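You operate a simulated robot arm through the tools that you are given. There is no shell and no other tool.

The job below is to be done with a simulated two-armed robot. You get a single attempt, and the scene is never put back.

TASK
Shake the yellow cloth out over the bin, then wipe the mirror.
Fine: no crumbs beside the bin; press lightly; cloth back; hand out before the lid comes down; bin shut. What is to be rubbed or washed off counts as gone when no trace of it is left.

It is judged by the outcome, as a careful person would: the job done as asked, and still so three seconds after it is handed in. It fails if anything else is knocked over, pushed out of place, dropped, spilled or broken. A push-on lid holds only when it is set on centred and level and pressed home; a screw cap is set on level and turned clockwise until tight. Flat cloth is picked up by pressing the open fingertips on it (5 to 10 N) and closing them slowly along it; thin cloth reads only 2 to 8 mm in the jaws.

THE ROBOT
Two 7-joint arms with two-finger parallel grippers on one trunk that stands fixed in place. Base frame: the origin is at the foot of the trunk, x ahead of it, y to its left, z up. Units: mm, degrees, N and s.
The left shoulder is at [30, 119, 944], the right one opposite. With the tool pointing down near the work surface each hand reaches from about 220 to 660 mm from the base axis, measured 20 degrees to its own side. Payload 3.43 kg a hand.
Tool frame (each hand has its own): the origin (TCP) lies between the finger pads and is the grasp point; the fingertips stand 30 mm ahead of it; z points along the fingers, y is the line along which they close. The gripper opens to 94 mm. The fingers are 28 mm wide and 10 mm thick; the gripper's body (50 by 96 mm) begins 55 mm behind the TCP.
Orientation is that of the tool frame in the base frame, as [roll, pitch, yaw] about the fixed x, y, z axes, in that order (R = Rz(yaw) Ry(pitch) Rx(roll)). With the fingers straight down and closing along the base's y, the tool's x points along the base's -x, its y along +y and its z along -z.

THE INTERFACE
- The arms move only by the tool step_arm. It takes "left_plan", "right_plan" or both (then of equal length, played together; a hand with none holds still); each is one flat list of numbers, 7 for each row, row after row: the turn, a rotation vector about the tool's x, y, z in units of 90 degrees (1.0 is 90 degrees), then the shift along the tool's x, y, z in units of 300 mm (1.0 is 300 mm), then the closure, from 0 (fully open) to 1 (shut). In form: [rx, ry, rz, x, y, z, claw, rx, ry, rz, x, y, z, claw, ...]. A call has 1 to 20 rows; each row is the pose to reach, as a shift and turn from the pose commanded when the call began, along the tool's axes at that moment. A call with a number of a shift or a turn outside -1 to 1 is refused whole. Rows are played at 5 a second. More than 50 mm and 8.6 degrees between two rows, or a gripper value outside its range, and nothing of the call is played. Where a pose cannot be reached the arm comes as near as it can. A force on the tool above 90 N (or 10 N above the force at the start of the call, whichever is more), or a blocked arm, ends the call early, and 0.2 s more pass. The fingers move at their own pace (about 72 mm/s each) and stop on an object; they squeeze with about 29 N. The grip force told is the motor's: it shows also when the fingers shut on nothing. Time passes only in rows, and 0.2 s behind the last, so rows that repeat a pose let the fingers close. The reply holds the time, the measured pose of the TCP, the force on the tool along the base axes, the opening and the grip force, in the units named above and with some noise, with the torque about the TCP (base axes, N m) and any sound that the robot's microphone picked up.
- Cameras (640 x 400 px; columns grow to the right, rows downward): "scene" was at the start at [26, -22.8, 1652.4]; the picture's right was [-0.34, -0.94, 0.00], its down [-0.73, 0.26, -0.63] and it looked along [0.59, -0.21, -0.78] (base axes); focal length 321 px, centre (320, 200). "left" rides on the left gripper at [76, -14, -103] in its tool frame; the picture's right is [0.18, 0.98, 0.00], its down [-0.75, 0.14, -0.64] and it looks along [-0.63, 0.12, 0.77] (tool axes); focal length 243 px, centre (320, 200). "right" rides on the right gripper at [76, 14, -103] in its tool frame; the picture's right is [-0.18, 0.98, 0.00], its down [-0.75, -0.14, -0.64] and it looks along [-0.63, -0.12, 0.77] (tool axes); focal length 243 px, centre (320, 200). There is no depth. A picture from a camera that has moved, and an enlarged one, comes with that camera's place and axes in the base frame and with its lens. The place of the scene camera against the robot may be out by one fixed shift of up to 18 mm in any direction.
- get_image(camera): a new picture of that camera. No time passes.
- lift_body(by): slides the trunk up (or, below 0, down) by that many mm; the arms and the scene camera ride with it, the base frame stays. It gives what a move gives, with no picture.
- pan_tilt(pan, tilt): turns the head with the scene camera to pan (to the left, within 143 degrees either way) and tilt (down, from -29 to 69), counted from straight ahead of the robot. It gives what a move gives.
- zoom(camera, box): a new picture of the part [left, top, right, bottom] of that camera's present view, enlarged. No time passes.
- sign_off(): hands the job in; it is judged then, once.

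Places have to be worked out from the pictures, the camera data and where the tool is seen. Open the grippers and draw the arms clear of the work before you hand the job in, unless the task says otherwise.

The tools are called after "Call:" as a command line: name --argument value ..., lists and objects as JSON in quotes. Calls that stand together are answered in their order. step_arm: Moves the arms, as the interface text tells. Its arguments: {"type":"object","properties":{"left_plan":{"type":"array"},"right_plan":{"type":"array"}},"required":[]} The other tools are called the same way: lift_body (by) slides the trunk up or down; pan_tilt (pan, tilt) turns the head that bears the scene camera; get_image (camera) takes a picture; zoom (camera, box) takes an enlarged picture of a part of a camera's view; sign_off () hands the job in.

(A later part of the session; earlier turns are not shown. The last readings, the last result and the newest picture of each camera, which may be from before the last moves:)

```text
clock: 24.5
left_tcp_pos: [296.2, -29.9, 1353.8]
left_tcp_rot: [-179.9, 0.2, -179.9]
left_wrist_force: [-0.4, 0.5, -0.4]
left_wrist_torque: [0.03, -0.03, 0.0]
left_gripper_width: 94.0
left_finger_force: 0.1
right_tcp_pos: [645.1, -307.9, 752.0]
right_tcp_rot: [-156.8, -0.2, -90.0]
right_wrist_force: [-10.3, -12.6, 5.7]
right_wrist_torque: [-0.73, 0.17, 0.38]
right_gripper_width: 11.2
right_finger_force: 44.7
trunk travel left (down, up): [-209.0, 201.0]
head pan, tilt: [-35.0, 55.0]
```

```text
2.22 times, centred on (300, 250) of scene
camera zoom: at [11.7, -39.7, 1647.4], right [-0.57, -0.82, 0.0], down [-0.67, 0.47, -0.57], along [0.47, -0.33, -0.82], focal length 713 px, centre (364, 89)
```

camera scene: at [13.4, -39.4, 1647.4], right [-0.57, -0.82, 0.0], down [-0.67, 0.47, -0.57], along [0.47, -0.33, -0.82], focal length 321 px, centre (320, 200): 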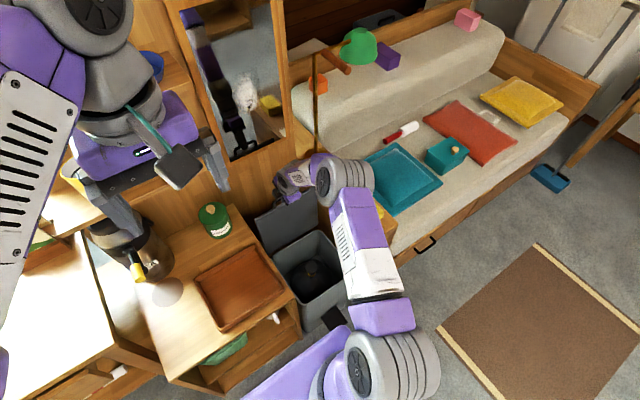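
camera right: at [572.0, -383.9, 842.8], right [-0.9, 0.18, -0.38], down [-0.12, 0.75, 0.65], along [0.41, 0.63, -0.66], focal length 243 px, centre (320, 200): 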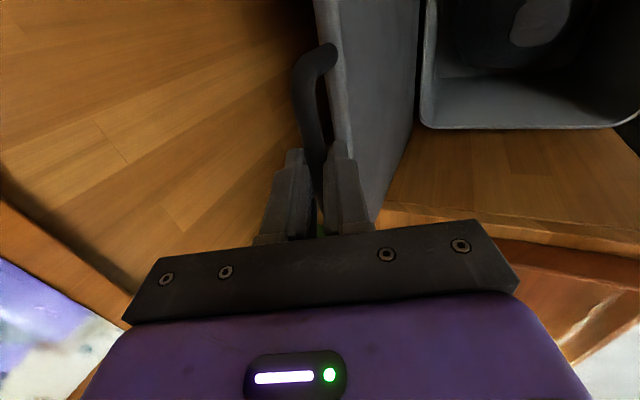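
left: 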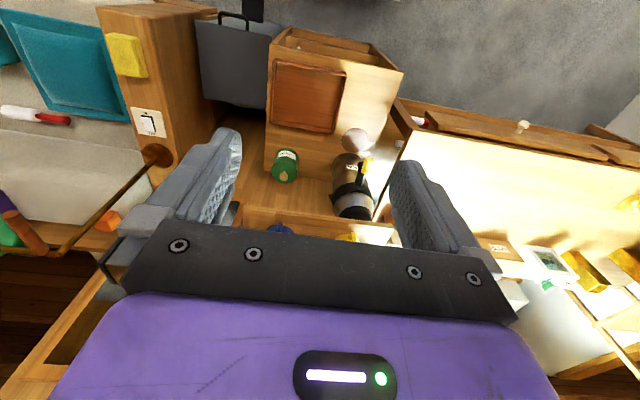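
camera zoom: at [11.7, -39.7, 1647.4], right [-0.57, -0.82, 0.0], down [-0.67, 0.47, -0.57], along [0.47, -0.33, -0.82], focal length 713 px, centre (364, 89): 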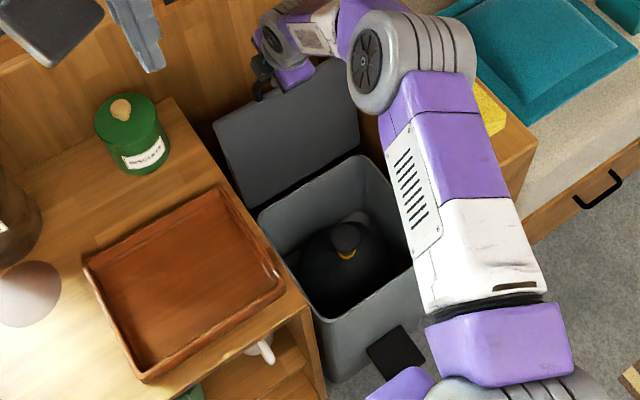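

The lid rests close to its stop, tilted a little past vertical. I'll open the jaws only partway, so the fingers still cage the rod, and see whether the lid stays.

Call:
step_arm --right_plan '[0, 0, 0, 0, 0, 0, 0.85, 0, 0, 0, 0, 0, 0, 0.65, 0, 0, 0, 0, 0, 0, 0.65, 0, 0, 0, 0, 0, 0, 0.65, 0, 0, 0, 0, 0, 0, 0.65]'

Call:
get_image --camera "right"

Call:
zoom --camera "scene" --box '[220, 160, 380, 340]'

```text
clock: 25.7
left_tcp_pos: [296.9, -29.4, 1354.1]
left_tcp_rot: [180.0, 0.0, -180.0]
left_wrist_force: [-0.7, 0.0, -0.6]
left_wrist_torque: [0.03, -0.03, -0.02]
left_gripper_width: 94.0
left_finger_force: 0.1
right_tcp_pos: [644.8, -307.8, 750.0]
right_tcp_rot: [-157.0, 0.0, -90.0]
right_wrist_force: [-0.1, -0.9, -0.9]
right_wrist_torque: [-0.02, 0.03, 0.0]
right_gripper_width: 33.0
right_finger_force: 0.0
trunk travel left (down, up): [-209.0, 201.0]
head pan, tilt: [-35.0, 55.0]
```

```text
taken
camera right: at [592.9, -382.6, 838.4], right [-0.91, 0.18, -0.38], down [-0.12, 0.75, 0.65], along [0.41, 0.63, -0.66], focal length 243 px, centre (320, 200)
```

right: 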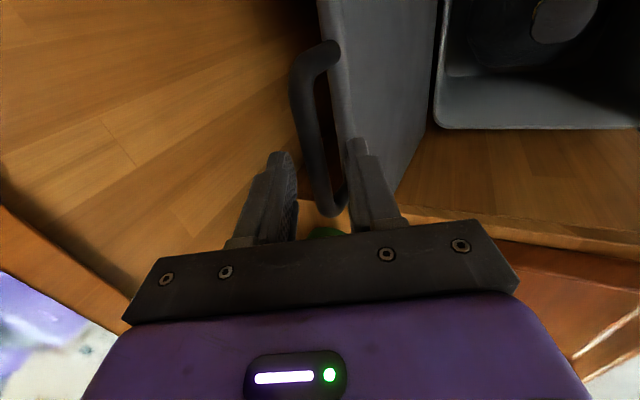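

```text
2.22 times, centred on (300, 250) of scene
camera zoom: at [13.5, -38.7, 1647.4], right [-0.57, -0.82, 0.0], down [-0.67, 0.47, -0.57], along [0.47, -0.33, -0.82], focal length 713 px, centre (364, 89)
```

zoom: 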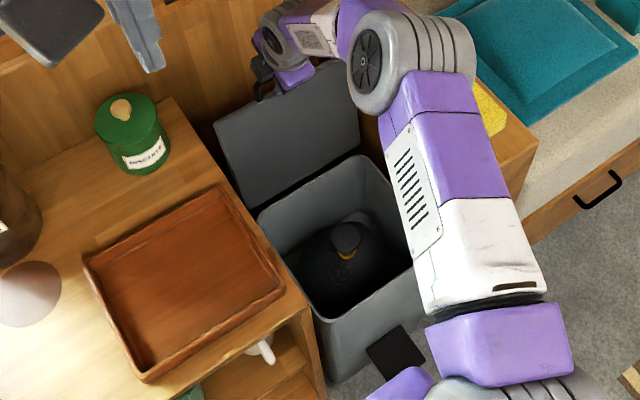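

With the jaws loose there is no force on the hand, so the lid appears to stand on its own. I'll zoom to verify the rod isn't leaning on a finger.

Call:
zoom --camera "right" --box '[240, 100, 420, 240]'

```text
2.86 times, centred on (330, 170) of right
camera zoom: at [592.9, -382.6, 838.4], right [-0.91, 0.18, -0.38], down [-0.12, 0.75, 0.65], along [0.41, 0.63, -0.66], focal length 693 px, centre (291, 286)
```

zoom: 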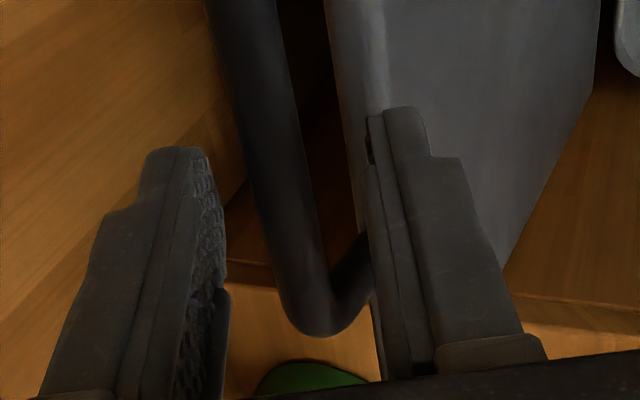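

The rod is clear of both fingers, so the lid holds itself open. I'll withdraw the hand along its own axis and then level it.

Call:
step_arm --right_plan '[0, 0, 0, 0, 0, -0.05, 0.65, 0, 0, 0, 0, 0, -0.13, 0.65, 0, 0, 0, 0, 0, -0.25, 0.65, -0.085, 0, 0, 0, 0.06, -0.34, 0.65, -0.17, 0, 0, 0, 0.16, -0.4, 0.65, -0.255, 0, 0, 0, 0.26, -0.46, 0.65, -0.255, 0, 0, 0, 0.38, -0.52, 0.65]'

Call:
get_image --camera "scene"

Call:
get_image --camera "right"

```text
clock: 27.3
left_tcp_pos: [292.9, -28.8, 1354.5]
left_tcp_rot: [-180.0, 0.0, -180.0]
left_wrist_force: [-0.6, -0.1, 0.3]
left_wrist_torque: [-0.01, -0.01, -0.03]
left_gripper_width: 94.2
left_finger_force: 0.0
right_tcp_pos: [477.8, -305.2, 850.4]
right_tcp_rot: [179.9, 0.0, -90.0]
right_wrist_force: [-0.6, 0.5, -0.1]
right_wrist_torque: [-0.02, -0.01, 0.05]
right_gripper_width: 32.8
right_finger_force: 0.1
trunk travel left (down, up): [-209.0, 201.0]
head pan, tilt: [-35.0, 55.0]
```

```text
taken
camera scene: at [12.1, -38.5, 1647.5], right [-0.57, -0.82, 0.0], down [-0.67, 0.47, -0.57], along [0.47, -0.33, -0.82], focal length 321 px, centre (320, 200)
```

scene: 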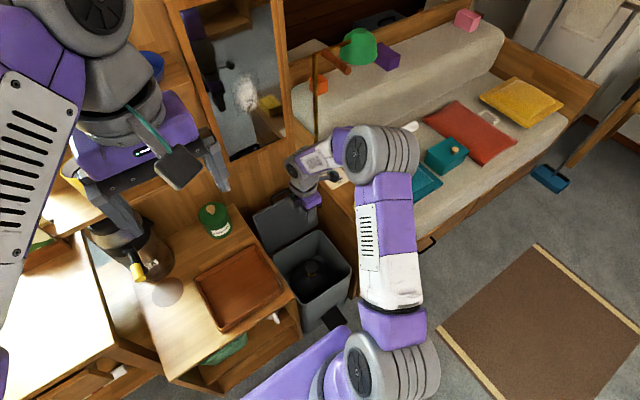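

```text
taken
camera right: at [464.4, -381.3, 953.2], right [-0.98, 0.18, 0.0], down [0.14, 0.75, 0.64], along [0.12, 0.63, -0.77], focal length 243 px, centre (320, 200)
```

right: 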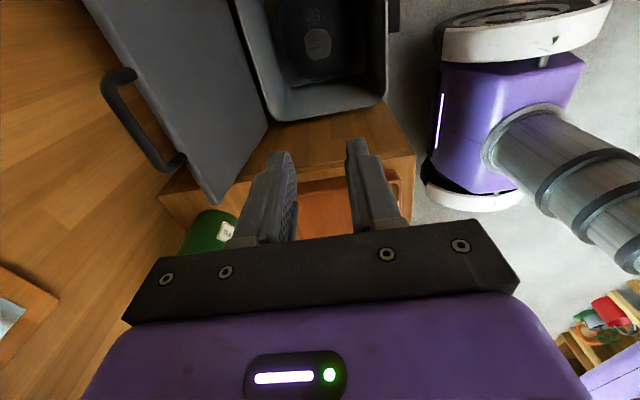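

The lid stays open on its own. Now I'll turn the right hand back (fingers closing along y) and move above the cloth with jaws fully open.

Call:
step_arm --right_plan '[0, 0, 0.0833, 0.065, 0.009, 0, 0.55, 0, 0, 0.1667, 0.13, 0.018, 0, 0.45, 0, 0, 0.25, 0.195, 0.027, 0, 0.35, 0, 0, 0.3333, 0.26, 0.036, 0, 0.25, 0, 0, 0.4167, 0.326, 0.046, 0, 0.15, 0, 0, 0.5, 0.391, 0.055, 0, 0.05, 0, 0, 0.5833, 0.456, 0.064, 0, 0, 0, 0, 0.6667, 0.522, 0.073, 0, 0, 0, 0, 0.75, 0.587, 0.082, 0, 0, 0, 0, 0.8333, 0.652, 0.091, 0, 0, 0, 0, 0.9167, 0.718, 0.1, 0, 0, 0, 0, 1.0, 0.783, 0.11, 0, 0, 0, 0, 1.0, 0.783, 0.11, 0, 0]'

Call:
get_image --camera "right"

Call:
zoom --camera "right" --box '[240, 60, 400, 220]'

Call:
get_image --camera "scene"

```text
clock: 30.1
left_tcp_pos: [295.9, -28.7, 1353.9]
left_tcp_rot: [-180.0, 0.0, 180.0]
left_wrist_force: [1.0, -0.6, -0.1]
left_wrist_torque: [0.0, 0.0, -0.02]
left_gripper_width: 94.1
left_finger_force: 0.1
right_tcp_pos: [447.4, -542.2, 848.3]
right_tcp_rot: [180.0, 0.0, 179.9]
right_wrist_force: [-0.1, 0.8, 0.3]
right_wrist_torque: [-0.01, 0.02, -0.01]
right_gripper_width: 93.9
right_finger_force: 0.1
trunk travel left (down, up): [-209.0, 201.0]
head pan, tilt: [-35.0, 55.0]
```

```text
taken
camera right: at [371.5, -526.9, 951.0], right [0.19, 0.98, 0.0], down [0.75, -0.14, 0.64], along [0.63, -0.12, -0.77], focal length 243 px, centre (320, 200)
```

right: 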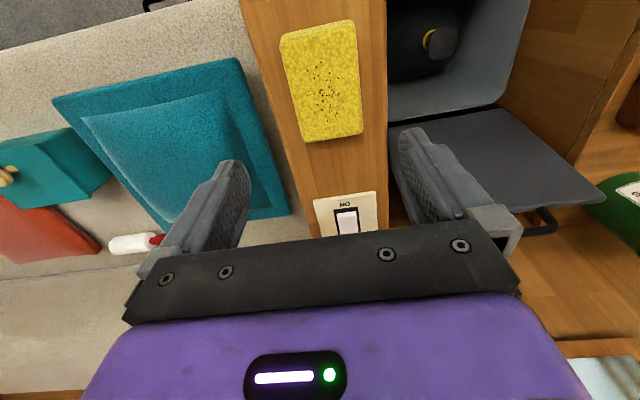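

```text
2.50 times, centred on (320, 140) of right
camera zoom: at [371.5, -526.9, 951.0], right [0.19, 0.98, 0.0], down [0.75, -0.14, 0.64], along [0.63, -0.12, -0.77], focal length 606 px, centre (320, 350)
```

zoom: 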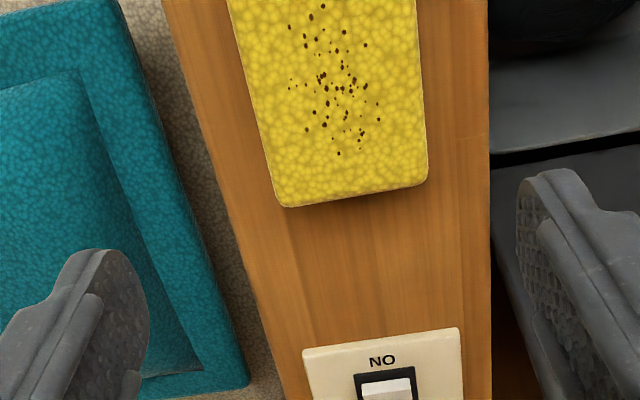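

```text
taken
camera scene: at [13.5, -38.4, 1647.5], right [-0.57, -0.82, 0.0], down [-0.67, 0.47, -0.57], along [0.47, -0.33, -0.82], focal length 321 px, centre (320, 200)
```

scene: 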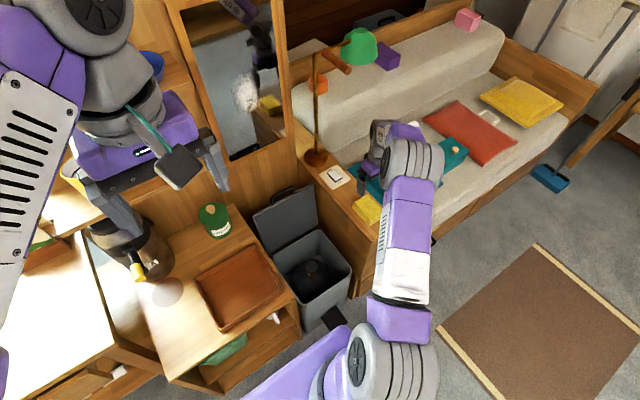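

The cloth spans about x 390–481, y -564 to -505, with its top near z 720. I'll centre the hand at (435, -534) and come down to where the fingertips are just above the cloth.

Call:
step_arm --right_plan '[0, 0, 0, 0.0167, 0.011, 0.08, 0, 0, 0, 0, 0.0333, 0.0217, 0.16, 0, 0, 0, 0, 0.0333, 0.0217, 0.24, 0, 0, 0, 0, 0.0333, 0.0217, 0.293, 0, 0, 0, 0, 0.0333, 0.0217, 0.293, 0]'

Call:
get_image --camera "right"

Call:
pan_tilt --pan -52 --tilt 48

Call:
get_image --camera "scene"

```text
clock: 31.3
left_tcp_pos: [294.7, -28.8, 1354.7]
left_tcp_rot: [-180.0, 0.0, 179.9]
left_wrist_force: [0.1, 0.0, 0.6]
left_wrist_torque: [-0.01, 0.02, 0.0]
left_gripper_width: 94.0
left_finger_force: 0.0
right_tcp_pos: [437.2, -532.0, 760.5]
right_tcp_rot: [179.9, 0.0, -180.0]
right_wrist_force: [0.0, -0.2, 1.0]
right_wrist_torque: [-0.02, -0.01, 0.02]
right_gripper_width: 94.2
right_finger_force: 0.0
trunk travel left (down, up): [-209.0, 201.0]
head pan, tilt: [-35.0, 55.0]
```

```text
taken
camera right: at [361.5, -518.5, 863.4], right [0.18, 0.98, 0.0], down [0.75, -0.14, 0.64], along [0.63, -0.12, -0.77], focal length 243 px, centre (320, 200)
```

right: 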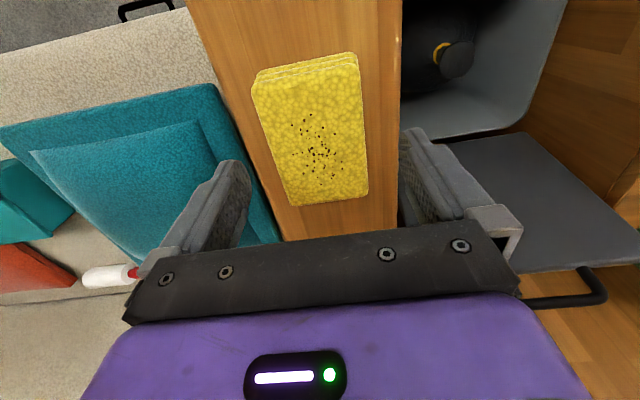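

```text
clock: 32.1
left_tcp_pos: [295.6, -29.9, 1353.0]
left_tcp_rot: [180.0, 0.1, 179.9]
left_wrist_force: [0.6, 0.5, 0.8]
left_wrist_torque: [-0.02, -0.02, -0.02]
left_gripper_width: 93.8
left_finger_force: 0.1
right_tcp_pos: [436.3, -533.1, 760.3]
right_tcp_rot: [-180.0, 0.0, -180.0]
right_wrist_force: [-0.1, 0.3, 0.5]
right_wrist_torque: [-0.03, 0.0, 0.02]
right_gripper_width: 94.0
right_finger_force: 0.1
trunk travel left (down, up): [-209.0, 201.0]
head pan, tilt: [-52.0, 48.0]
```

```text
taken
camera scene: at [3.1, -59.3, 1656.6], right [-0.79, -0.62, 0.0], down [-0.46, 0.59, -0.67], along [0.41, -0.53, -0.74], focal length 321 px, centre (320, 200)
```

scene: 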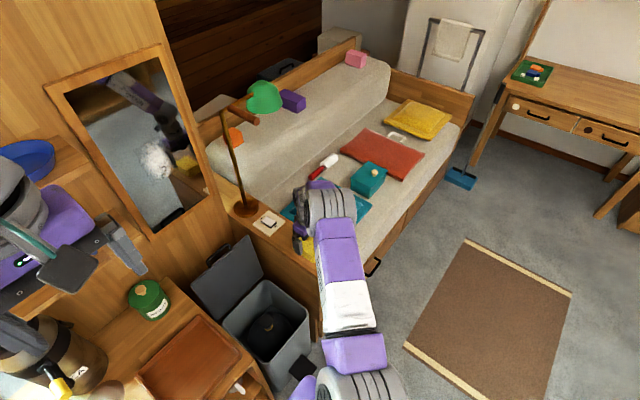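

The cloth's centre is (435.5, -534) and the ledge surface is at about z 690. I'll lower the fingertips along its sides to about 8 mm above the ledge, without closing yet.

Call:
step_arm --right_plan '[0, 0, 0, 0, -0.0033, 0.036, 0, 0, 0, 0, 0, -0.0033, 0.072, 0, 0, 0, 0, 0, -0.0033, 0.1, 0, 0, 0, 0, 0, -0.0033, 0.108, 0]'

Call:
get_image --camera "right"

Call:
zoom --camera "scene" --box '[270, 170, 370, 270]'

```text
clock: 33.1
left_tcp_pos: [295.5, -28.4, 1354.4]
left_tcp_rot: [-180.0, 0.0, 179.9]
left_wrist_force: [0.0, -0.3, 0.2]
left_wrist_torque: [-0.04, -0.02, 0.02]
left_gripper_width: 94.0
left_finger_force: 0.2
right_tcp_pos: [436.2, -536.3, 728.1]
right_tcp_rot: [-180.0, -0.1, -179.9]
right_wrist_force: [-0.3, -0.4, 0.2]
right_wrist_torque: [0.01, -0.02, 0.02]
right_gripper_width: 93.9
right_finger_force: 0.0
trunk travel left (down, up): [-209.0, 201.0]
head pan, tilt: [-52.0, 48.0]
```

```text
taken
camera right: at [361.3, -521.4, 831.5], right [0.18, 0.98, 0.0], down [0.75, -0.14, 0.64], along [0.63, -0.12, -0.77], focal length 243 px, centre (320, 200)
```

right: 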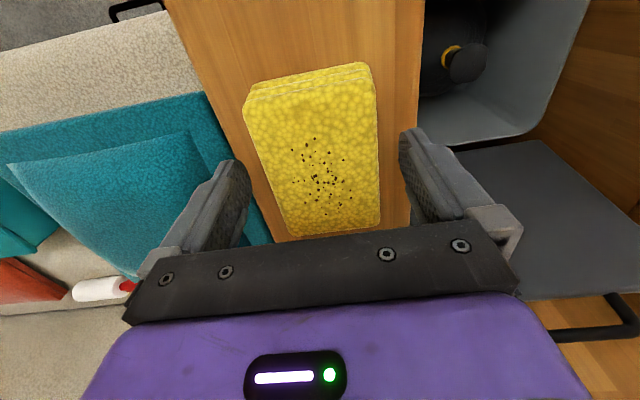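

```text
4.00 times, centred on (320, 220) of scene
camera zoom: at [2.9, -59.3, 1656.7], right [-0.79, -0.62, 0.0], down [-0.46, 0.59, -0.67], along [0.41, -0.53, -0.74], focal length 1284 px, centre (320, 120)
```

zoom: 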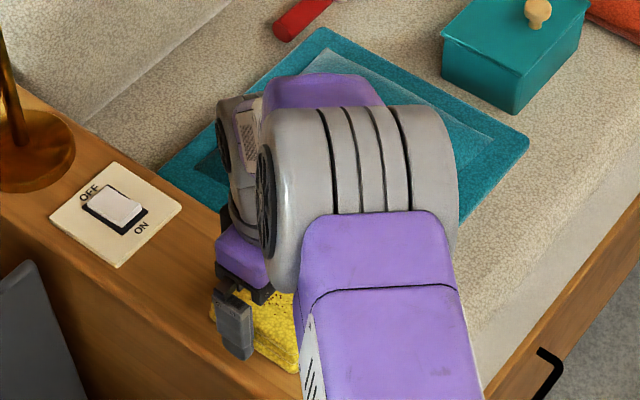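

The fingers straddle the cloth, centred. I'll close slowly in small stages and read the width.

Call:
step_arm --right_plan '[0, 0, 0, 0, 0, 0, 0.15, 0, 0, 0, 0, 0, 0, 0.25, 0, 0, 0, 0, 0, 0, 0.3, 0, 0, 0, 0, 0, 0, 0.34, 0, 0, 0, 0, 0, 0, 0.38, 0, 0, 0, 0, 0, 0, 0.42, 0, 0, 0, 0, 0, 0, 0.46, 0, 0, 0, 0, 0, 0, 0.46]'

Call:
get_image --camera "right"

```text
clock: 34.9
left_tcp_pos: [295.9, -29.6, 1354.9]
left_tcp_rot: [179.9, 0.0, -179.9]
left_wrist_force: [0.2, -0.5, -0.1]
left_wrist_torque: [-0.03, 0.02, -0.01]
left_gripper_width: 94.1
left_finger_force: 0.0
right_tcp_pos: [436.6, -536.7, 728.8]
right_tcp_rot: [179.9, -0.1, 180.0]
right_wrist_force: [0.2, -0.1, -0.3]
right_wrist_torque: [0.01, 0.03, -0.02]
right_gripper_width: 66.9
right_finger_force: 29.4
trunk travel left (down, up): [-209.0, 201.0]
head pan, tilt: [-52.0, 48.0]
```

```text
taken
camera right: at [361.5, -521.4, 831.6], right [0.18, 0.98, 0.0], down [0.75, -0.14, 0.64], along [0.63, -0.12, -0.77], focal length 243 px, centre (320, 200)
```

right: 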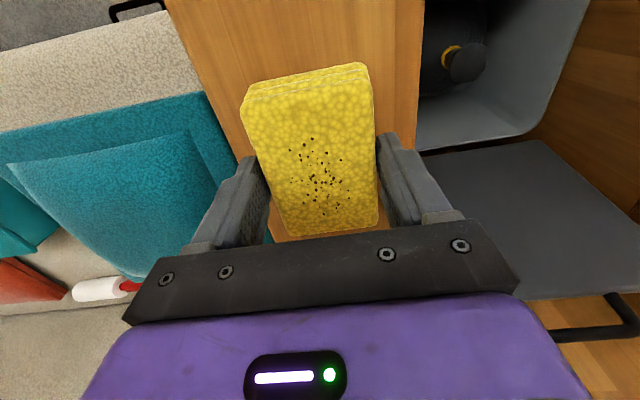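

Held at 66.9 mm with 29 N. I'll lift slowly straight up about 35 mm, keeping it level.

Call:
step_arm --right_plan '[0, 0, 0, 0, 0, -0.01, 0.46, 0, 0, 0, 0, 0, -0.025, 0.46, 0, 0, 0, 0, 0, -0.05, 0.46, 0, 0, 0, 0, 0, -0.08, 0.46, 0, 0, 0, 0, 0, -0.11, 0.46, 0, 0, 0, 0, 0, -0.12, 0.46]'

Call:
get_image --camera "right"

Call:
zoom --camera "scene" --box '[270, 170, 370, 270]'

```text
clock: 36.3
left_tcp_pos: [296.8, -29.2, 1354.4]
left_tcp_rot: [180.0, -0.1, 180.0]
left_wrist_force: [-0.5, 0.3, 0.2]
left_wrist_torque: [-0.03, 0.03, 0.02]
left_gripper_width: 94.0
left_finger_force: 0.1
right_tcp_pos: [435.7, -536.1, 764.1]
right_tcp_rot: [180.0, 0.0, 180.0]
right_wrist_force: [-0.5, -0.5, -1.1]
right_wrist_torque: [-0.04, -0.02, 0.0]
right_gripper_width: 67.2
right_finger_force: 28.9
trunk travel left (down, up): [-209.0, 201.0]
head pan, tilt: [-52.0, 48.0]
```

```text
taken
camera right: at [360.8, -521.1, 867.8], right [0.18, 0.98, 0.0], down [0.75, -0.14, 0.64], along [0.63, -0.12, -0.77], focal length 243 px, centre (320, 200)
```

right: 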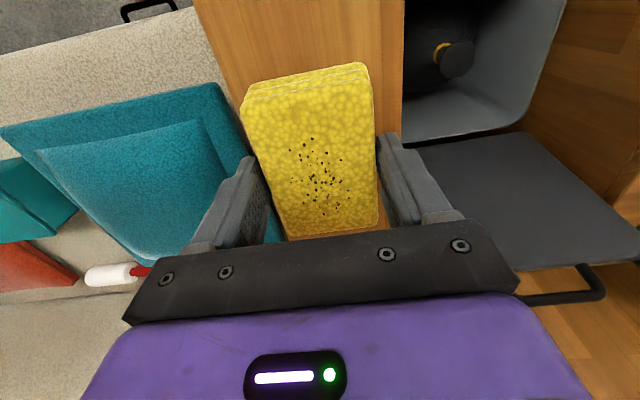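

```text
4.00 times, centred on (320, 220) of scene
camera zoom: at [3.1, -59.5, 1656.7], right [-0.79, -0.62, 0.0], down [-0.46, 0.59, -0.67], along [0.41, -0.53, -0.74], focal length 1284 px, centre (320, 120)
```

zoom: 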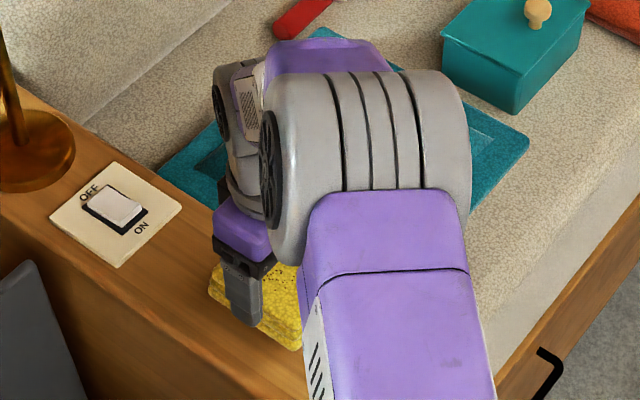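

The cloth is held with the crumbs still on top; its resting pose was TCP (436.4, -536.5, 728.5). I'll carry it level and slowly over the bin mouth at about z 800.

Call:
step_arm --right_plan '[0, 0, 0, 0, 0, -0.04, 0.46, 0, 0, 0, 0, 0, -0.09, 0.46, 0, 0, 0, -0.01, 0.04, -0.12, 0.46, 0, 0, 0, -0.03, 0.12, -0.12, 0.46, 0, 0, 0, -0.05, 0.2, -0.12, 0.46, 0, 0, 0, -0.07, 0.29, -0.12, 0.46, 0, 0, 0, -0.09, 0.38, -0.12, 0.46, 0, 0, 0, -0.11, 0.47, -0.12, 0.46, 0, 0, 0, -0.13, 0.56, -0.12, 0.46, 0, 0, 0, -0.15, 0.64, -0.12, 0.46, 0, 0, 0, -0.17, 0.7, -0.12, 0.46, 0, 0, 0, -0.18, 0.735, -0.12, 0.46, 0, 0, 0, -0.18, 0.743, -0.12, 0.46]'

Call:
get_image --camera "right"

Call:
get_image --camera "scene"

```text
clock: 39.1
left_tcp_pos: [296.3, -29.2, 1354.4]
left_tcp_rot: [180.0, 0.0, -180.0]
left_wrist_force: [0.1, 0.7, -0.4]
left_wrist_torque: [0.02, -0.02, -0.02]
left_gripper_width: 94.2
left_finger_force: 0.1
right_tcp_pos: [488.6, -313.5, 800.5]
right_tcp_rot: [179.9, -0.1, 179.9]
right_wrist_force: [-0.6, -0.5, -1.0]
right_wrist_torque: [0.02, -0.01, -0.01]
right_gripper_width: 66.9
right_finger_force: 28.8
trunk travel left (down, up): [-209.0, 201.0]
head pan, tilt: [-52.0, 48.0]
```

```text
taken
camera right: at [414.7, -298.4, 903.8], right [0.18, 0.98, 0.0], down [0.75, -0.14, 0.64], along [0.63, -0.12, -0.77], focal length 243 px, centre (320, 200)
```

right: 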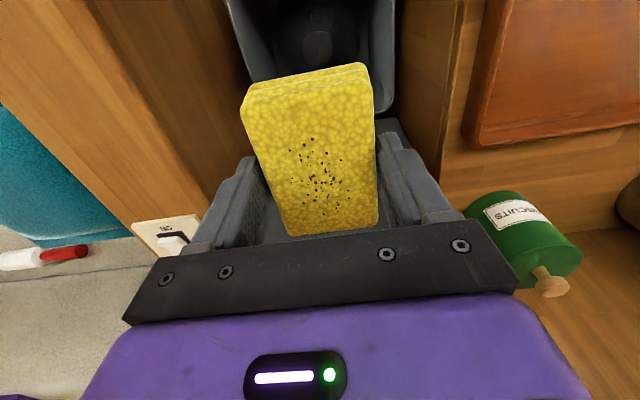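

```text
taken
camera scene: at [3.1, -59.4, 1656.7], right [-0.79, -0.62, 0.0], down [-0.46, 0.59, -0.67], along [0.41, -0.53, -0.74], focal length 321 px, centre (320, 200)
```

scene: 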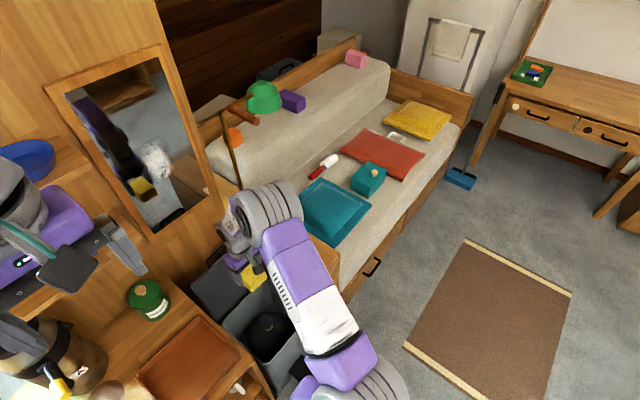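

The cloth is over the bin with crumbs still in place. I'll lower toward the mouth first, then tilt.

Call:
step_arm --right_plan '[0, 0, 0, 0, 0, 0.08, 0.46, 0, 0, 0, 0, 0, 0.17, 0.46, 0, 0, 0, -0.01, 0, 0.27, 0.46, 0, 0, 0, -0.02, 0, 0.37, 0.46, 0, 0, 0, -0.03, 0, 0.47, 0.46, 0, 0, 0, -0.035, 0, 0.55, 0.46, 0, 0, 0, -0.035, 0, 0.6, 0.46, 0, 0, 0, -0.035, 0, 0.61, 0.46]'

Call:
get_image --camera "right"

Call:
get_image --camera "scene"

```text
clock: 40.9
left_tcp_pos: [296.2, -29.6, 1354.3]
left_tcp_rot: [-180.0, 0.2, 180.0]
left_wrist_force: [-0.1, -0.1, 0.2]
left_wrist_torque: [0.0, -0.03, -0.02]
left_gripper_width: 93.9
left_finger_force: 0.1
right_tcp_pos: [501.4, -314.8, 618.1]
right_tcp_rot: [-180.0, 0.0, -180.0]
right_wrist_force: [-0.2, -0.2, -1.4]
right_wrist_torque: [-0.02, 0.0, 0.01]
right_gripper_width: 66.9
right_finger_force: 29.4
trunk travel left (down, up): [-209.0, 201.0]
head pan, tilt: [-52.0, 48.0]
```

```text
taken
camera right: at [425.4, -299.3, 720.3], right [0.18, 0.98, 0.0], down [0.75, -0.14, 0.64], along [0.63, -0.12, -0.77], focal length 243 px, centre (320, 200)
```

right: 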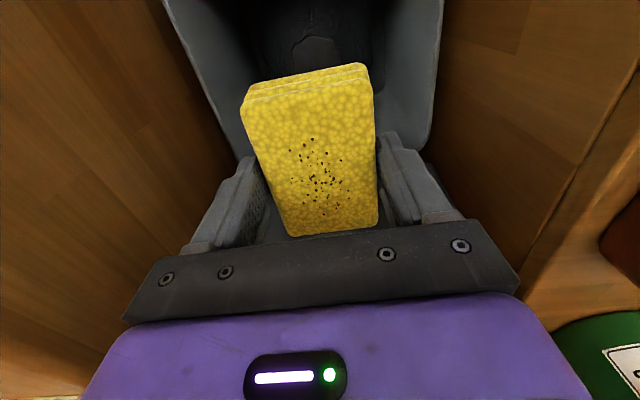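

```text
taken
camera scene: at [3.0, -59.4, 1656.7], right [-0.79, -0.62, 0.0], down [-0.46, 0.59, -0.67], along [0.41, -0.53, -0.74], focal length 321 px, centre (320, 200)
```

scene: 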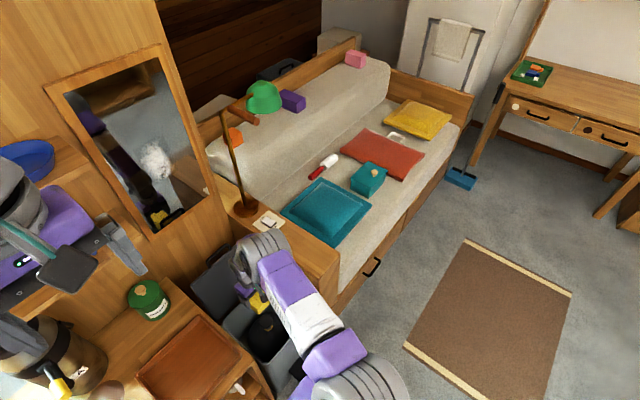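

Centred in the mouth with walls clear on both sides. I'll tilt the cloth forward about 60° over the opening while lowering a little, so the crumbs slide off into the bin.

Call:
step_arm --right_plan '[0, -0.0833, 0, 0, 0, 0.02, 0.46, 0, -0.1667, 0, 0, 0, 0.04, 0.46, 0, -0.25, 0, 0, 0, 0.06, 0.46, 0, -0.3333, 0, 0, 0, 0.08, 0.46, 0, -0.4167, 0, 0, 0, 0.1, 0.46, 0, -0.5, 0, 0, 0, 0.12, 0.46, 0, -0.5833, 0, 0, 0, 0.14, 0.46, 0, -0.6667, 0, 0, 0, 0.16, 0.46, 0, -0.6667, 0, 0, 0, 0.16, 0.46]'

Call:
get_image --camera "right"

Call:
get_image --camera "scene"

```text
clock: 42.9
left_tcp_pos: [296.1, -28.5, 1354.2]
left_tcp_rot: [180.0, 0.0, -180.0]
left_wrist_force: [0.3, 0.0, 0.2]
left_wrist_torque: [0.0, -0.02, 0.01]
left_gripper_width: 94.0
left_finger_force: 0.0
right_tcp_pos: [500.9, -312.7, 567.8]
right_tcp_rot: [-180.0, 60.2, -179.9]
right_wrist_force: [0.9, -0.6, -0.1]
right_wrist_torque: [-0.01, 0.02, 0.02]
right_gripper_width: 67.1
right_finger_force: 29.3
trunk travel left (down, up): [-209.0, 201.0]
head pan, tilt: [-52.0, 48.0]
```

```text
taken
camera right: at [375.3, -297.7, 555.1], right [0.09, 0.98, 0.16], down [-0.18, -0.14, 0.97], along [0.98, -0.12, 0.17], focal length 243 px, centre (320, 200)
```

right: 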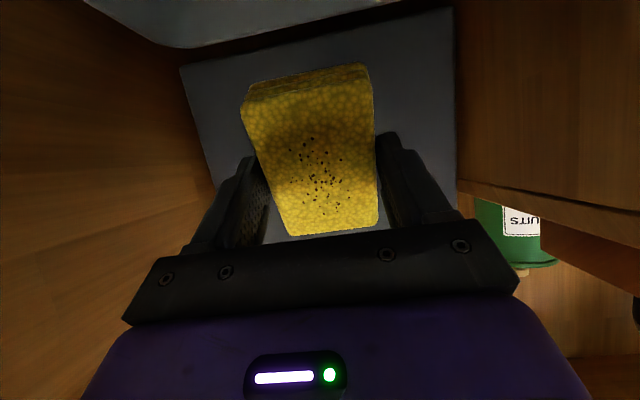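

```text
taken
camera scene: at [3.0, -59.3, 1656.7], right [-0.79, -0.62, 0.0], down [-0.46, 0.59, -0.67], along [0.41, -0.53, -0.74], focal length 321 px, centre (320, 200)
```

scene: 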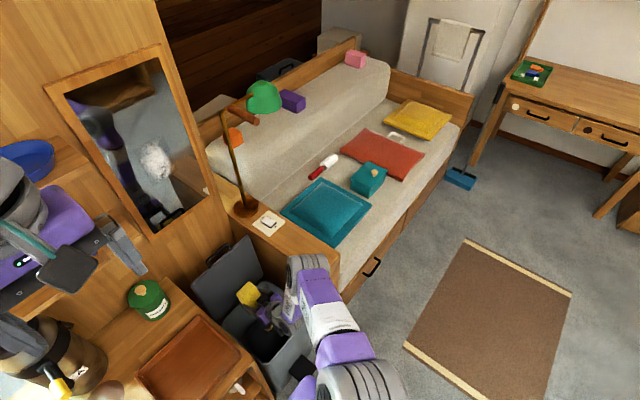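

The crumbs still cling to the tilted face, and everything is above the opening. Now I'll shake with quick strokes along the cloth's face.

Call:
step_arm --right_plan '[0, 0, 0, 0.07, 0, 0, 0.46, 0, 0, 0, -0.07, 0, 0, 0.46, 0, 0, 0, 0.08, 0, 0, 0.46, 0, 0, 0, -0.08, 0, 0, 0.46, 0, 0, 0, 0.08, 0, 0, 0.46, 0, 0, 0, -0.08, 0, 0, 0.46, 0, 0, 0, 0.08, 0, 0, 0.46, 0, 0, 0, -0.08, 0, 0, 0.46, 0, 0, 0, 0.08, 0, 0, 0.46, 0, 0, 0, 0, 0, 0, 0.46]'

Call:
get_image --camera "right"

Call:
zoom --camera "right" --box '[230, 50, 390, 240]'

```text
clock: 45.1
left_tcp_pos: [296.9, -27.4, 1355.1]
left_tcp_rot: [180.0, 0.0, -179.9]
left_wrist_force: [-0.1, -0.4, 0.0]
left_wrist_torque: [0.0, -0.03, -0.03]
left_gripper_width: 93.9
left_finger_force: 0.1
right_tcp_pos: [500.2, -313.9, 569.9]
right_tcp_rot: [180.0, 59.9, -180.0]
right_wrist_force: [0.2, 0.1, -0.9]
right_wrist_torque: [0.0, 0.04, -0.02]
right_gripper_width: 67.3
right_finger_force: 28.7
trunk travel left (down, up): [-209.0, 201.0]
head pan, tilt: [-52.0, 48.0]
```

```text
taken
camera right: at [374.0, -299.5, 556.2], right [0.09, 0.98, 0.16], down [-0.18, -0.14, 0.97], along [0.98, -0.12, 0.16], focal length 243 px, centre (320, 200)
```

right: 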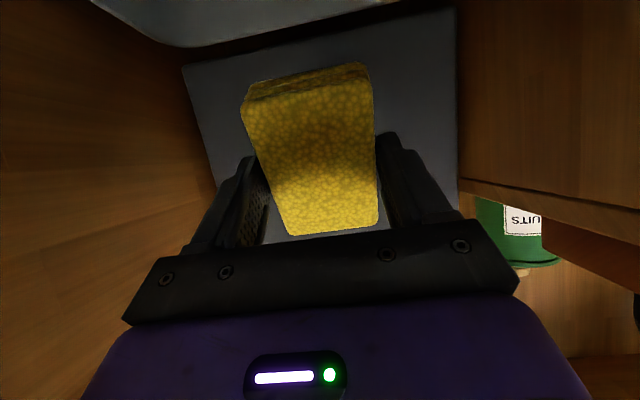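

```text
2.11 times, centred on (310, 145) of right
camera zoom: at [374.0, -299.5, 556.2], right [0.09, 0.98, 0.16], down [-0.18, -0.14, 0.97], along [0.98, -0.12, 0.16], focal length 511 px, centre (341, 316)
```

zoom: 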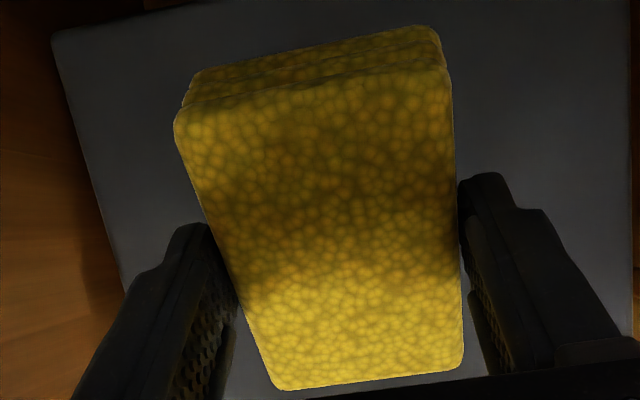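

The cloth is clean now; all crumbs dropped over the open bin. I'll raise the hand straight up out of the bin area.

Call:
step_arm --right_plan '[0, 0, 0, -0.1, 0, -0.058, 0.46, 0, 0, 0, -0.21, 0, -0.121, 0.46, 0, 0, 0, -0.33, 0, -0.19, 0.46, 0, 0, 0, -0.45, 0, -0.26, 0.46, 0, 0, 0, -0.57, 0, -0.33, 0.46, 0, 0, 0, -0.69, 0, -0.4, 0.46, 0, 0, 0, -0.8, 0, -0.467, 0.46, 0, 0, 0, -0.8, 0, -0.467, 0.46]'

Call:
get_image --camera "right"

Call:
get_image --camera "scene"

```text
clock: 46.9
left_tcp_pos: [296.1, -29.8, 1353.6]
left_tcp_rot: [180.0, 0.0, 180.0]
left_wrist_force: [1.3, 0.0, -0.4]
left_wrist_torque: [0.03, -0.04, 0.03]
left_gripper_width: 93.7
left_finger_force: 0.1
right_tcp_pos: [500.3, -314.7, 846.9]
right_tcp_rot: [180.0, 59.9, 179.9]
right_wrist_force: [0.2, -0.7, 0.0]
right_wrist_torque: [-0.01, 0.02, -0.01]
right_gripper_width: 67.3
right_finger_force: 28.7
trunk travel left (down, up): [-209.0, 201.0]
head pan, tilt: [-52.0, 48.0]
```

```text
taken
camera right: at [374.7, -299.6, 832.5], right [0.09, 0.98, 0.16], down [-0.18, -0.14, 0.97], along [0.98, -0.12, 0.16], focal length 243 px, centre (320, 200)
```

right: 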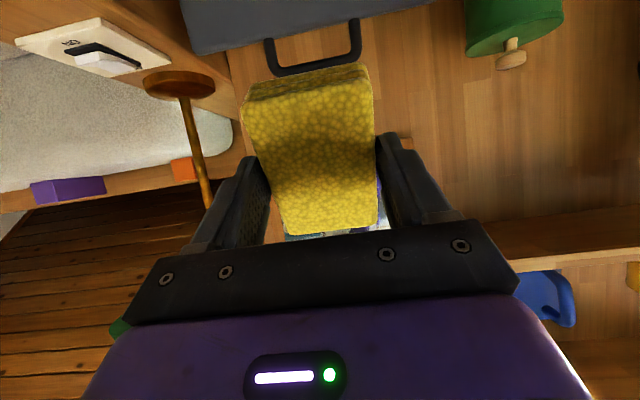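

```text
taken
camera scene: at [3.6, -59.9, 1656.6], right [-0.79, -0.62, 0.0], down [-0.46, 0.59, -0.67], along [0.41, -0.53, -0.74], focal length 321 px, centre (320, 200)
```

scene: 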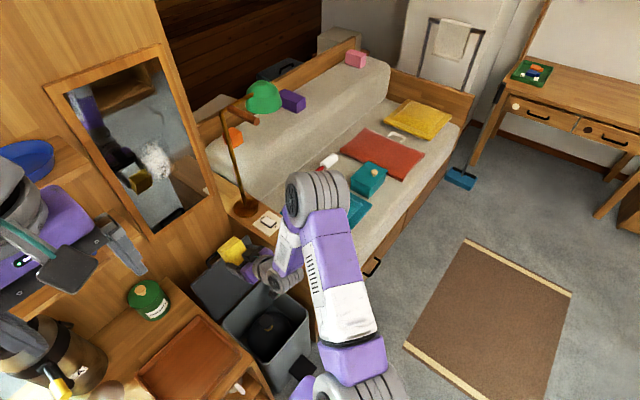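

The hand is clear of the bin and the cloth is intact. I estimate the smear spans y -277 to -350, z 985–1120 on the mirror. I'll raise to that height and bring the tool level, facing the mirror, still well short of it.

Call:
step_arm --right_plan '[0, -0.0556, 0, -0.122, 0, -0.019, 0.46, 0, -0.1111, 0, -0.245, 0, -0.039, 0.46, 0, -0.1667, 0, -0.367, 0, -0.058, 0.46, 0, -0.2222, 0, -0.489, 0, -0.077, 0.46, 0, -0.2778, 0, -0.611, 0, -0.096, 0.46, 0, -0.3333, 0, -0.7337, -0.005, -0.1157, 0.46, 0, -0.3333, 0, -0.7337, -0.005, -0.1157, 0.46]'

Call:
get_image --camera "right"

Call:
get_image --camera "scene"

```text
clock: 48.5
left_tcp_pos: [296.2, -29.8, 1354.8]
left_tcp_rot: [-179.9, 0.1, 180.0]
left_wrist_force: [-0.6, 0.0, -0.5]
left_wrist_torque: [-0.01, -0.01, -0.01]
left_gripper_width: 94.1
left_finger_force: 0.1
right_tcp_pos: [578.9, -316.5, 1054.2]
right_tcp_rot: [11.4, 89.8, 11.4]
right_wrist_force: [0.7, 0.1, -1.0]
right_wrist_torque: [-0.01, 0.01, 0.03]
right_gripper_width: 67.1
right_finger_force: 28.6
trunk travel left (down, up): [-209.0, 201.0]
head pan, tilt: [-52.0, 48.0]
```

```text
taken
camera right: at [477.4, -300.6, 978.8], right [0.0, 0.98, 0.18], down [-0.64, -0.14, 0.75], along [0.77, -0.12, 0.63], focal length 243 px, centre (320, 200)
```

right: 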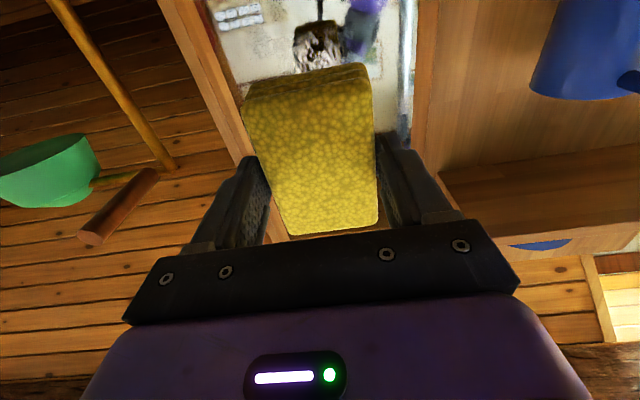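

```text
taken
camera scene: at [3.2, -59.5, 1656.6], right [-0.79, -0.62, 0.0], down [-0.46, 0.59, -0.67], along [0.41, -0.53, -0.74], focal length 321 px, centre (320, 200)
```

scene: 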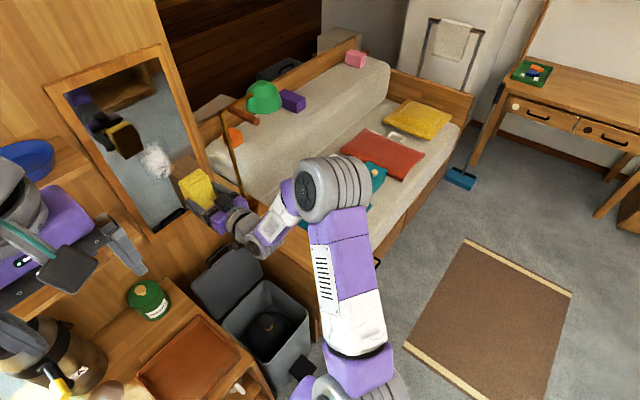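

The tool faces the mirror; from the hand camera the smear spans y -340 to -278 and starts at about z 990. I'll advance to about 45 mm short of expected contact.

Call:
step_arm --right_plan '[0, 0, 0, 0, 0.005, 0.09, 0.46, 0, 0, 0, 0, 0.01, 0.18, 0.46, 0, 0, 0, 0, 0.015, 0.27, 0.46, 0, 0, 0, 0, 0.02, 0.36, 0.46, 0, 0, 0, 0, 0.02, 0.42, 0.46, 0, 0, 0, 0, 0.02, 0.42, 0.46]'

Call:
get_image --camera "right"

Call:
zoom --camera "scene" --box '[50, 40, 270, 260]'

```text
clock: 49.9
left_tcp_pos: [295.2, -30.2, 1354.0]
left_tcp_rot: [180.0, 0.0, -180.0]
left_wrist_force: [-0.2, -0.3, -0.3]
left_wrist_torque: [0.0, 0.0, 0.01]
left_gripper_width: 94.2
left_finger_force: 0.0
right_tcp_pos: [705.0, -308.9, 1057.8]
right_tcp_rot: [69.7, 89.9, 69.8]
right_wrist_force: [0.6, 0.0, -0.2]
right_wrist_torque: [0.0, 0.03, 0.0]
right_gripper_width: 67.0
right_finger_force: 28.9
trunk travel left (down, up): [-209.0, 201.0]
head pan, tilt: [-52.0, 48.0]
```

```text
taken
camera right: at [603.0, -294.2, 981.3], right [0.0, 0.98, 0.18], down [-0.64, -0.14, 0.75], along [0.77, -0.12, 0.63], focal length 243 px, centre (320, 200)
```

right: 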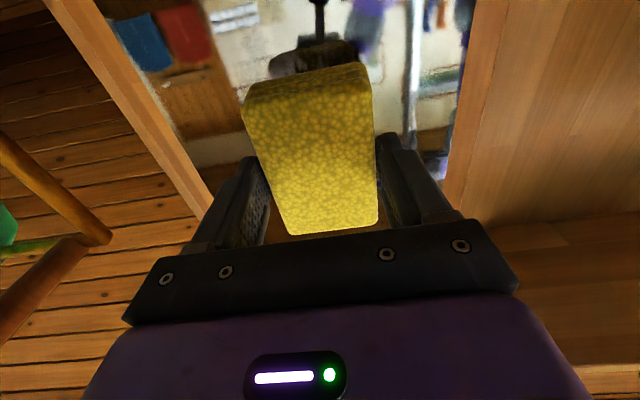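

```text
1.82 times, centred on (160, 150) of scene
camera zoom: at [2.9, -59.4, 1656.7], right [-0.79, -0.62, 0.0], down [-0.46, 0.59, -0.67], along [0.41, -0.53, -0.74], focal length 584 px, centre (611, 291)
```

zoom: 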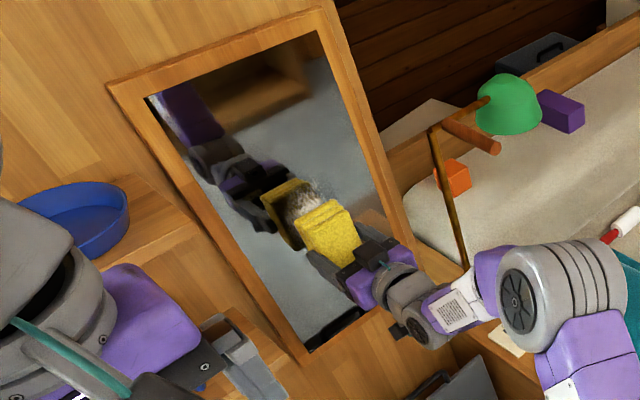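

The cloth and its reflection are closing in on each other with the smear between. I'll advance another 20 mm slowly.

Call:
step_arm --right_plan '[0, 0, 0, 0, 0, 0.02, 0.46, 0, 0, 0, 0, 0, 0.04, 0.46, 0, 0, 0, 0, 0, 0.055, 0.46, 0, 0, 0, 0, 0, 0.067, 0.46]'

Call:
zoom --camera "scene" --box '[110, 90, 210, 190]'

```text
clock: 50.9
left_tcp_pos: [296.1, -29.3, 1353.0]
left_tcp_rot: [-180.0, 0.0, 180.0]
left_wrist_force: [-0.1, 0.2, -0.3]
left_wrist_torque: [0.06, -0.01, 0.02]
left_gripper_width: 94.0
left_finger_force: 0.0
right_tcp_pos: [724.7, -309.3, 1055.4]
right_tcp_rot: [-152.4, 89.9, -152.4]
right_wrist_force: [0.5, 0.0, -1.7]
right_wrist_torque: [0.02, 0.02, 0.02]
right_gripper_width: 67.1
right_finger_force: 29.6
trunk travel left (down, up): [-209.0, 201.0]
head pan, tilt: [-52.0, 48.0]
```

```text
4.00 times, centred on (160, 140) of scene
camera zoom: at [3.2, -59.4, 1656.7], right [-0.79, -0.62, 0.0], down [-0.46, 0.59, -0.67], along [0.41, -0.53, -0.74], focal length 1284 px, centre (960, 440)
```

zoom: 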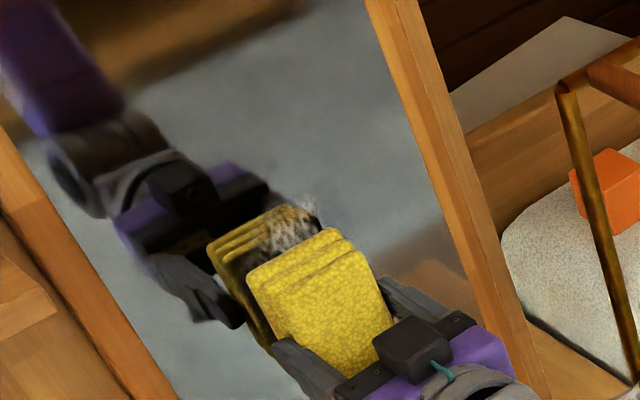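

Only a small gap is left. I'll step in 3 mm at a time, reading the force.

Call:
step_arm --right_plan '[0, 0, 0, 0, 0, 0.01, 0.46, 0, 0, 0, 0, 0, 0.02, 0.46]'

Call:
step_arm --right_plan '[0, 0, 0, 0, 0, 0.008, 0.46, 0, 0, 0, 0, 0, 0.008, 0.46]'

Call:
zoom --camera "scene" --box '[110, 90, 210, 190]'

```text
clock: 51.5
left_tcp_pos: [295.9, -28.9, 1354.7]
left_tcp_rot: [179.9, 0.0, -180.0]
left_wrist_force: [0.1, 0.2, -0.9]
left_wrist_torque: [0.0, 0.02, 0.0]
left_gripper_width: 94.1
left_finger_force: 0.0
right_tcp_pos: [731.9, -309.5, 1055.1]
right_tcp_rot: [164.5, 90.0, 164.5]
right_wrist_force: [0.0, 0.7, -1.3]
right_wrist_torque: [-0.04, 0.03, 0.0]
right_gripper_width: 67.1
right_finger_force: 28.4
trunk travel left (down, up): [-209.0, 201.0]
head pan, tilt: [-52.0, 48.0]
```

```text
clock: 52.1
left_tcp_pos: [296.4, -29.8, 1354.2]
left_tcp_rot: [-179.9, 0.1, 180.0]
left_wrist_force: [-0.1, -0.2, -0.2]
left_wrist_torque: [-0.01, -0.01, -0.05]
left_gripper_width: 93.8
left_finger_force: 0.2
right_tcp_pos: [734.3, -310.6, 1056.2]
right_tcp_rot: [160.7, 89.9, 160.8]
right_wrist_force: [-1.2, -0.2, -1.7]
right_wrist_torque: [-0.05, 0.0, 0.03]
right_gripper_width: 67.1
right_finger_force: 29.0
trunk travel left (down, up): [-209.0, 201.0]
head pan, tilt: [-52.0, 48.0]
```

```text
4.00 times, centred on (160, 140) of scene
camera zoom: at [3.0, -59.4, 1656.7], right [-0.79, -0.62, 0.0], down [-0.46, 0.59, -0.67], along [0.41, -0.53, -0.74], focal length 1284 px, centre (960, 440)
```

zoom: 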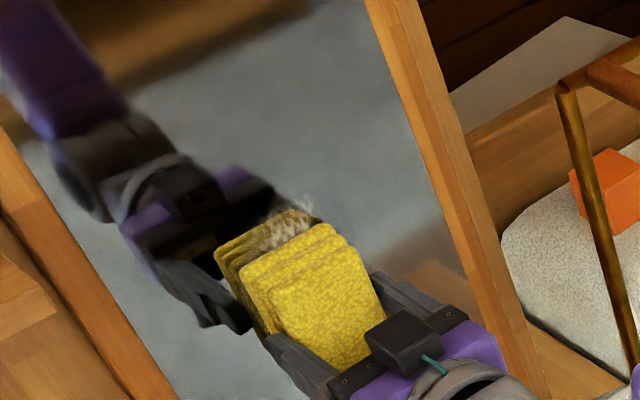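

Nearly touching, and the force is still at noise level. I'll continue in 2 mm steps.

Call:
step_arm --right_plan '[0, 0, 0, 0, 0, 0.007, 0.46, 0, 0, 0, 0, 0, 0.007, 0.46]'

Call:
step_arm --right_plan '[0, 0, 0, 0, 0, 0.005, 0.46, 0, 0, 0, 0, 0, 0.005, 0.46]'

Call:
zoom --camera "scene" --box '[110, 90, 210, 190]'

```text
clock: 52.7
left_tcp_pos: [293.0, -29.3, 1354.5]
left_tcp_rot: [-180.0, 0.1, -179.9]
left_wrist_force: [0.5, 0.0, -0.8]
left_wrist_torque: [-0.02, 0.03, 0.01]
left_gripper_width: 94.1
left_finger_force: 0.1
right_tcp_pos: [735.2, -309.7, 1056.9]
right_tcp_rot: [176.0, 89.9, 175.9]
right_wrist_force: [-20.0, 1.0, -4.5]
right_wrist_torque: [-0.01, -0.25, 0.07]
right_gripper_width: 67.1
right_finger_force: 28.8
trunk travel left (down, up): [-209.0, 201.0]
head pan, tilt: [-52.0, 48.0]
```

```text
clock: 53.3
left_tcp_pos: [292.3, -28.7, 1354.3]
left_tcp_rot: [180.0, 0.1, 180.0]
left_wrist_force: [0.0, 0.4, 1.2]
left_wrist_torque: [0.03, -0.01, 0.03]
left_gripper_width: 94.0
left_finger_force: 0.0
right_tcp_pos: [734.1, -309.7, 1055.5]
right_tcp_rot: [171.3, 89.9, 171.4]
right_wrist_force: [-34.0, 3.3, -7.9]
right_wrist_torque: [-0.07, 0.18, 0.1]
right_gripper_width: 67.0
right_finger_force: 29.2
trunk travel left (down, up): [-209.0, 201.0]
head pan, tilt: [-52.0, 48.0]
```

```text
4.00 times, centred on (160, 140) of scene
camera zoom: at [-2.0, -59.2, 1656.7], right [-0.79, -0.62, 0.0], down [-0.46, 0.59, -0.67], along [0.41, -0.53, -0.74], focal length 1284 px, centre (960, 440)
```

zoom: 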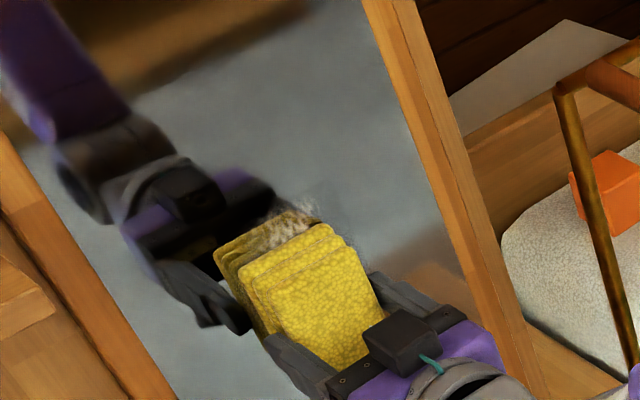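

Contact came up firmer than wanted (-34 N), as the arm is stiff here. I'll back off 3 mm right away to a light touch.

Call:
step_arm --right_plan '[0, 0, 0, 0, 0, -0.0103, 0.46, 0, 0, 0, 0, 0, -0.0103, 0.46]'

```text
clock: 53.9
left_tcp_pos: [296.0, -29.5, 1354.5]
left_tcp_rot: [-180.0, -0.1, -180.0]
left_wrist_force: [0.3, -0.2, 0.0]
left_wrist_torque: [0.0, -0.02, -0.03]
left_gripper_width: 94.2
left_finger_force: 0.0
right_tcp_pos: [734.2, -308.3, 1058.2]
right_tcp_rot: [0.3, 89.8, 0.4]
right_wrist_force: [-10.0, -0.3, -3.5]
right_wrist_torque: [-0.04, 0.58, 0.05]
right_gripper_width: 67.0
right_finger_force: 29.0
trunk travel left (down, up): [-209.0, 201.0]
head pan, tilt: [-52.0, 48.0]
```

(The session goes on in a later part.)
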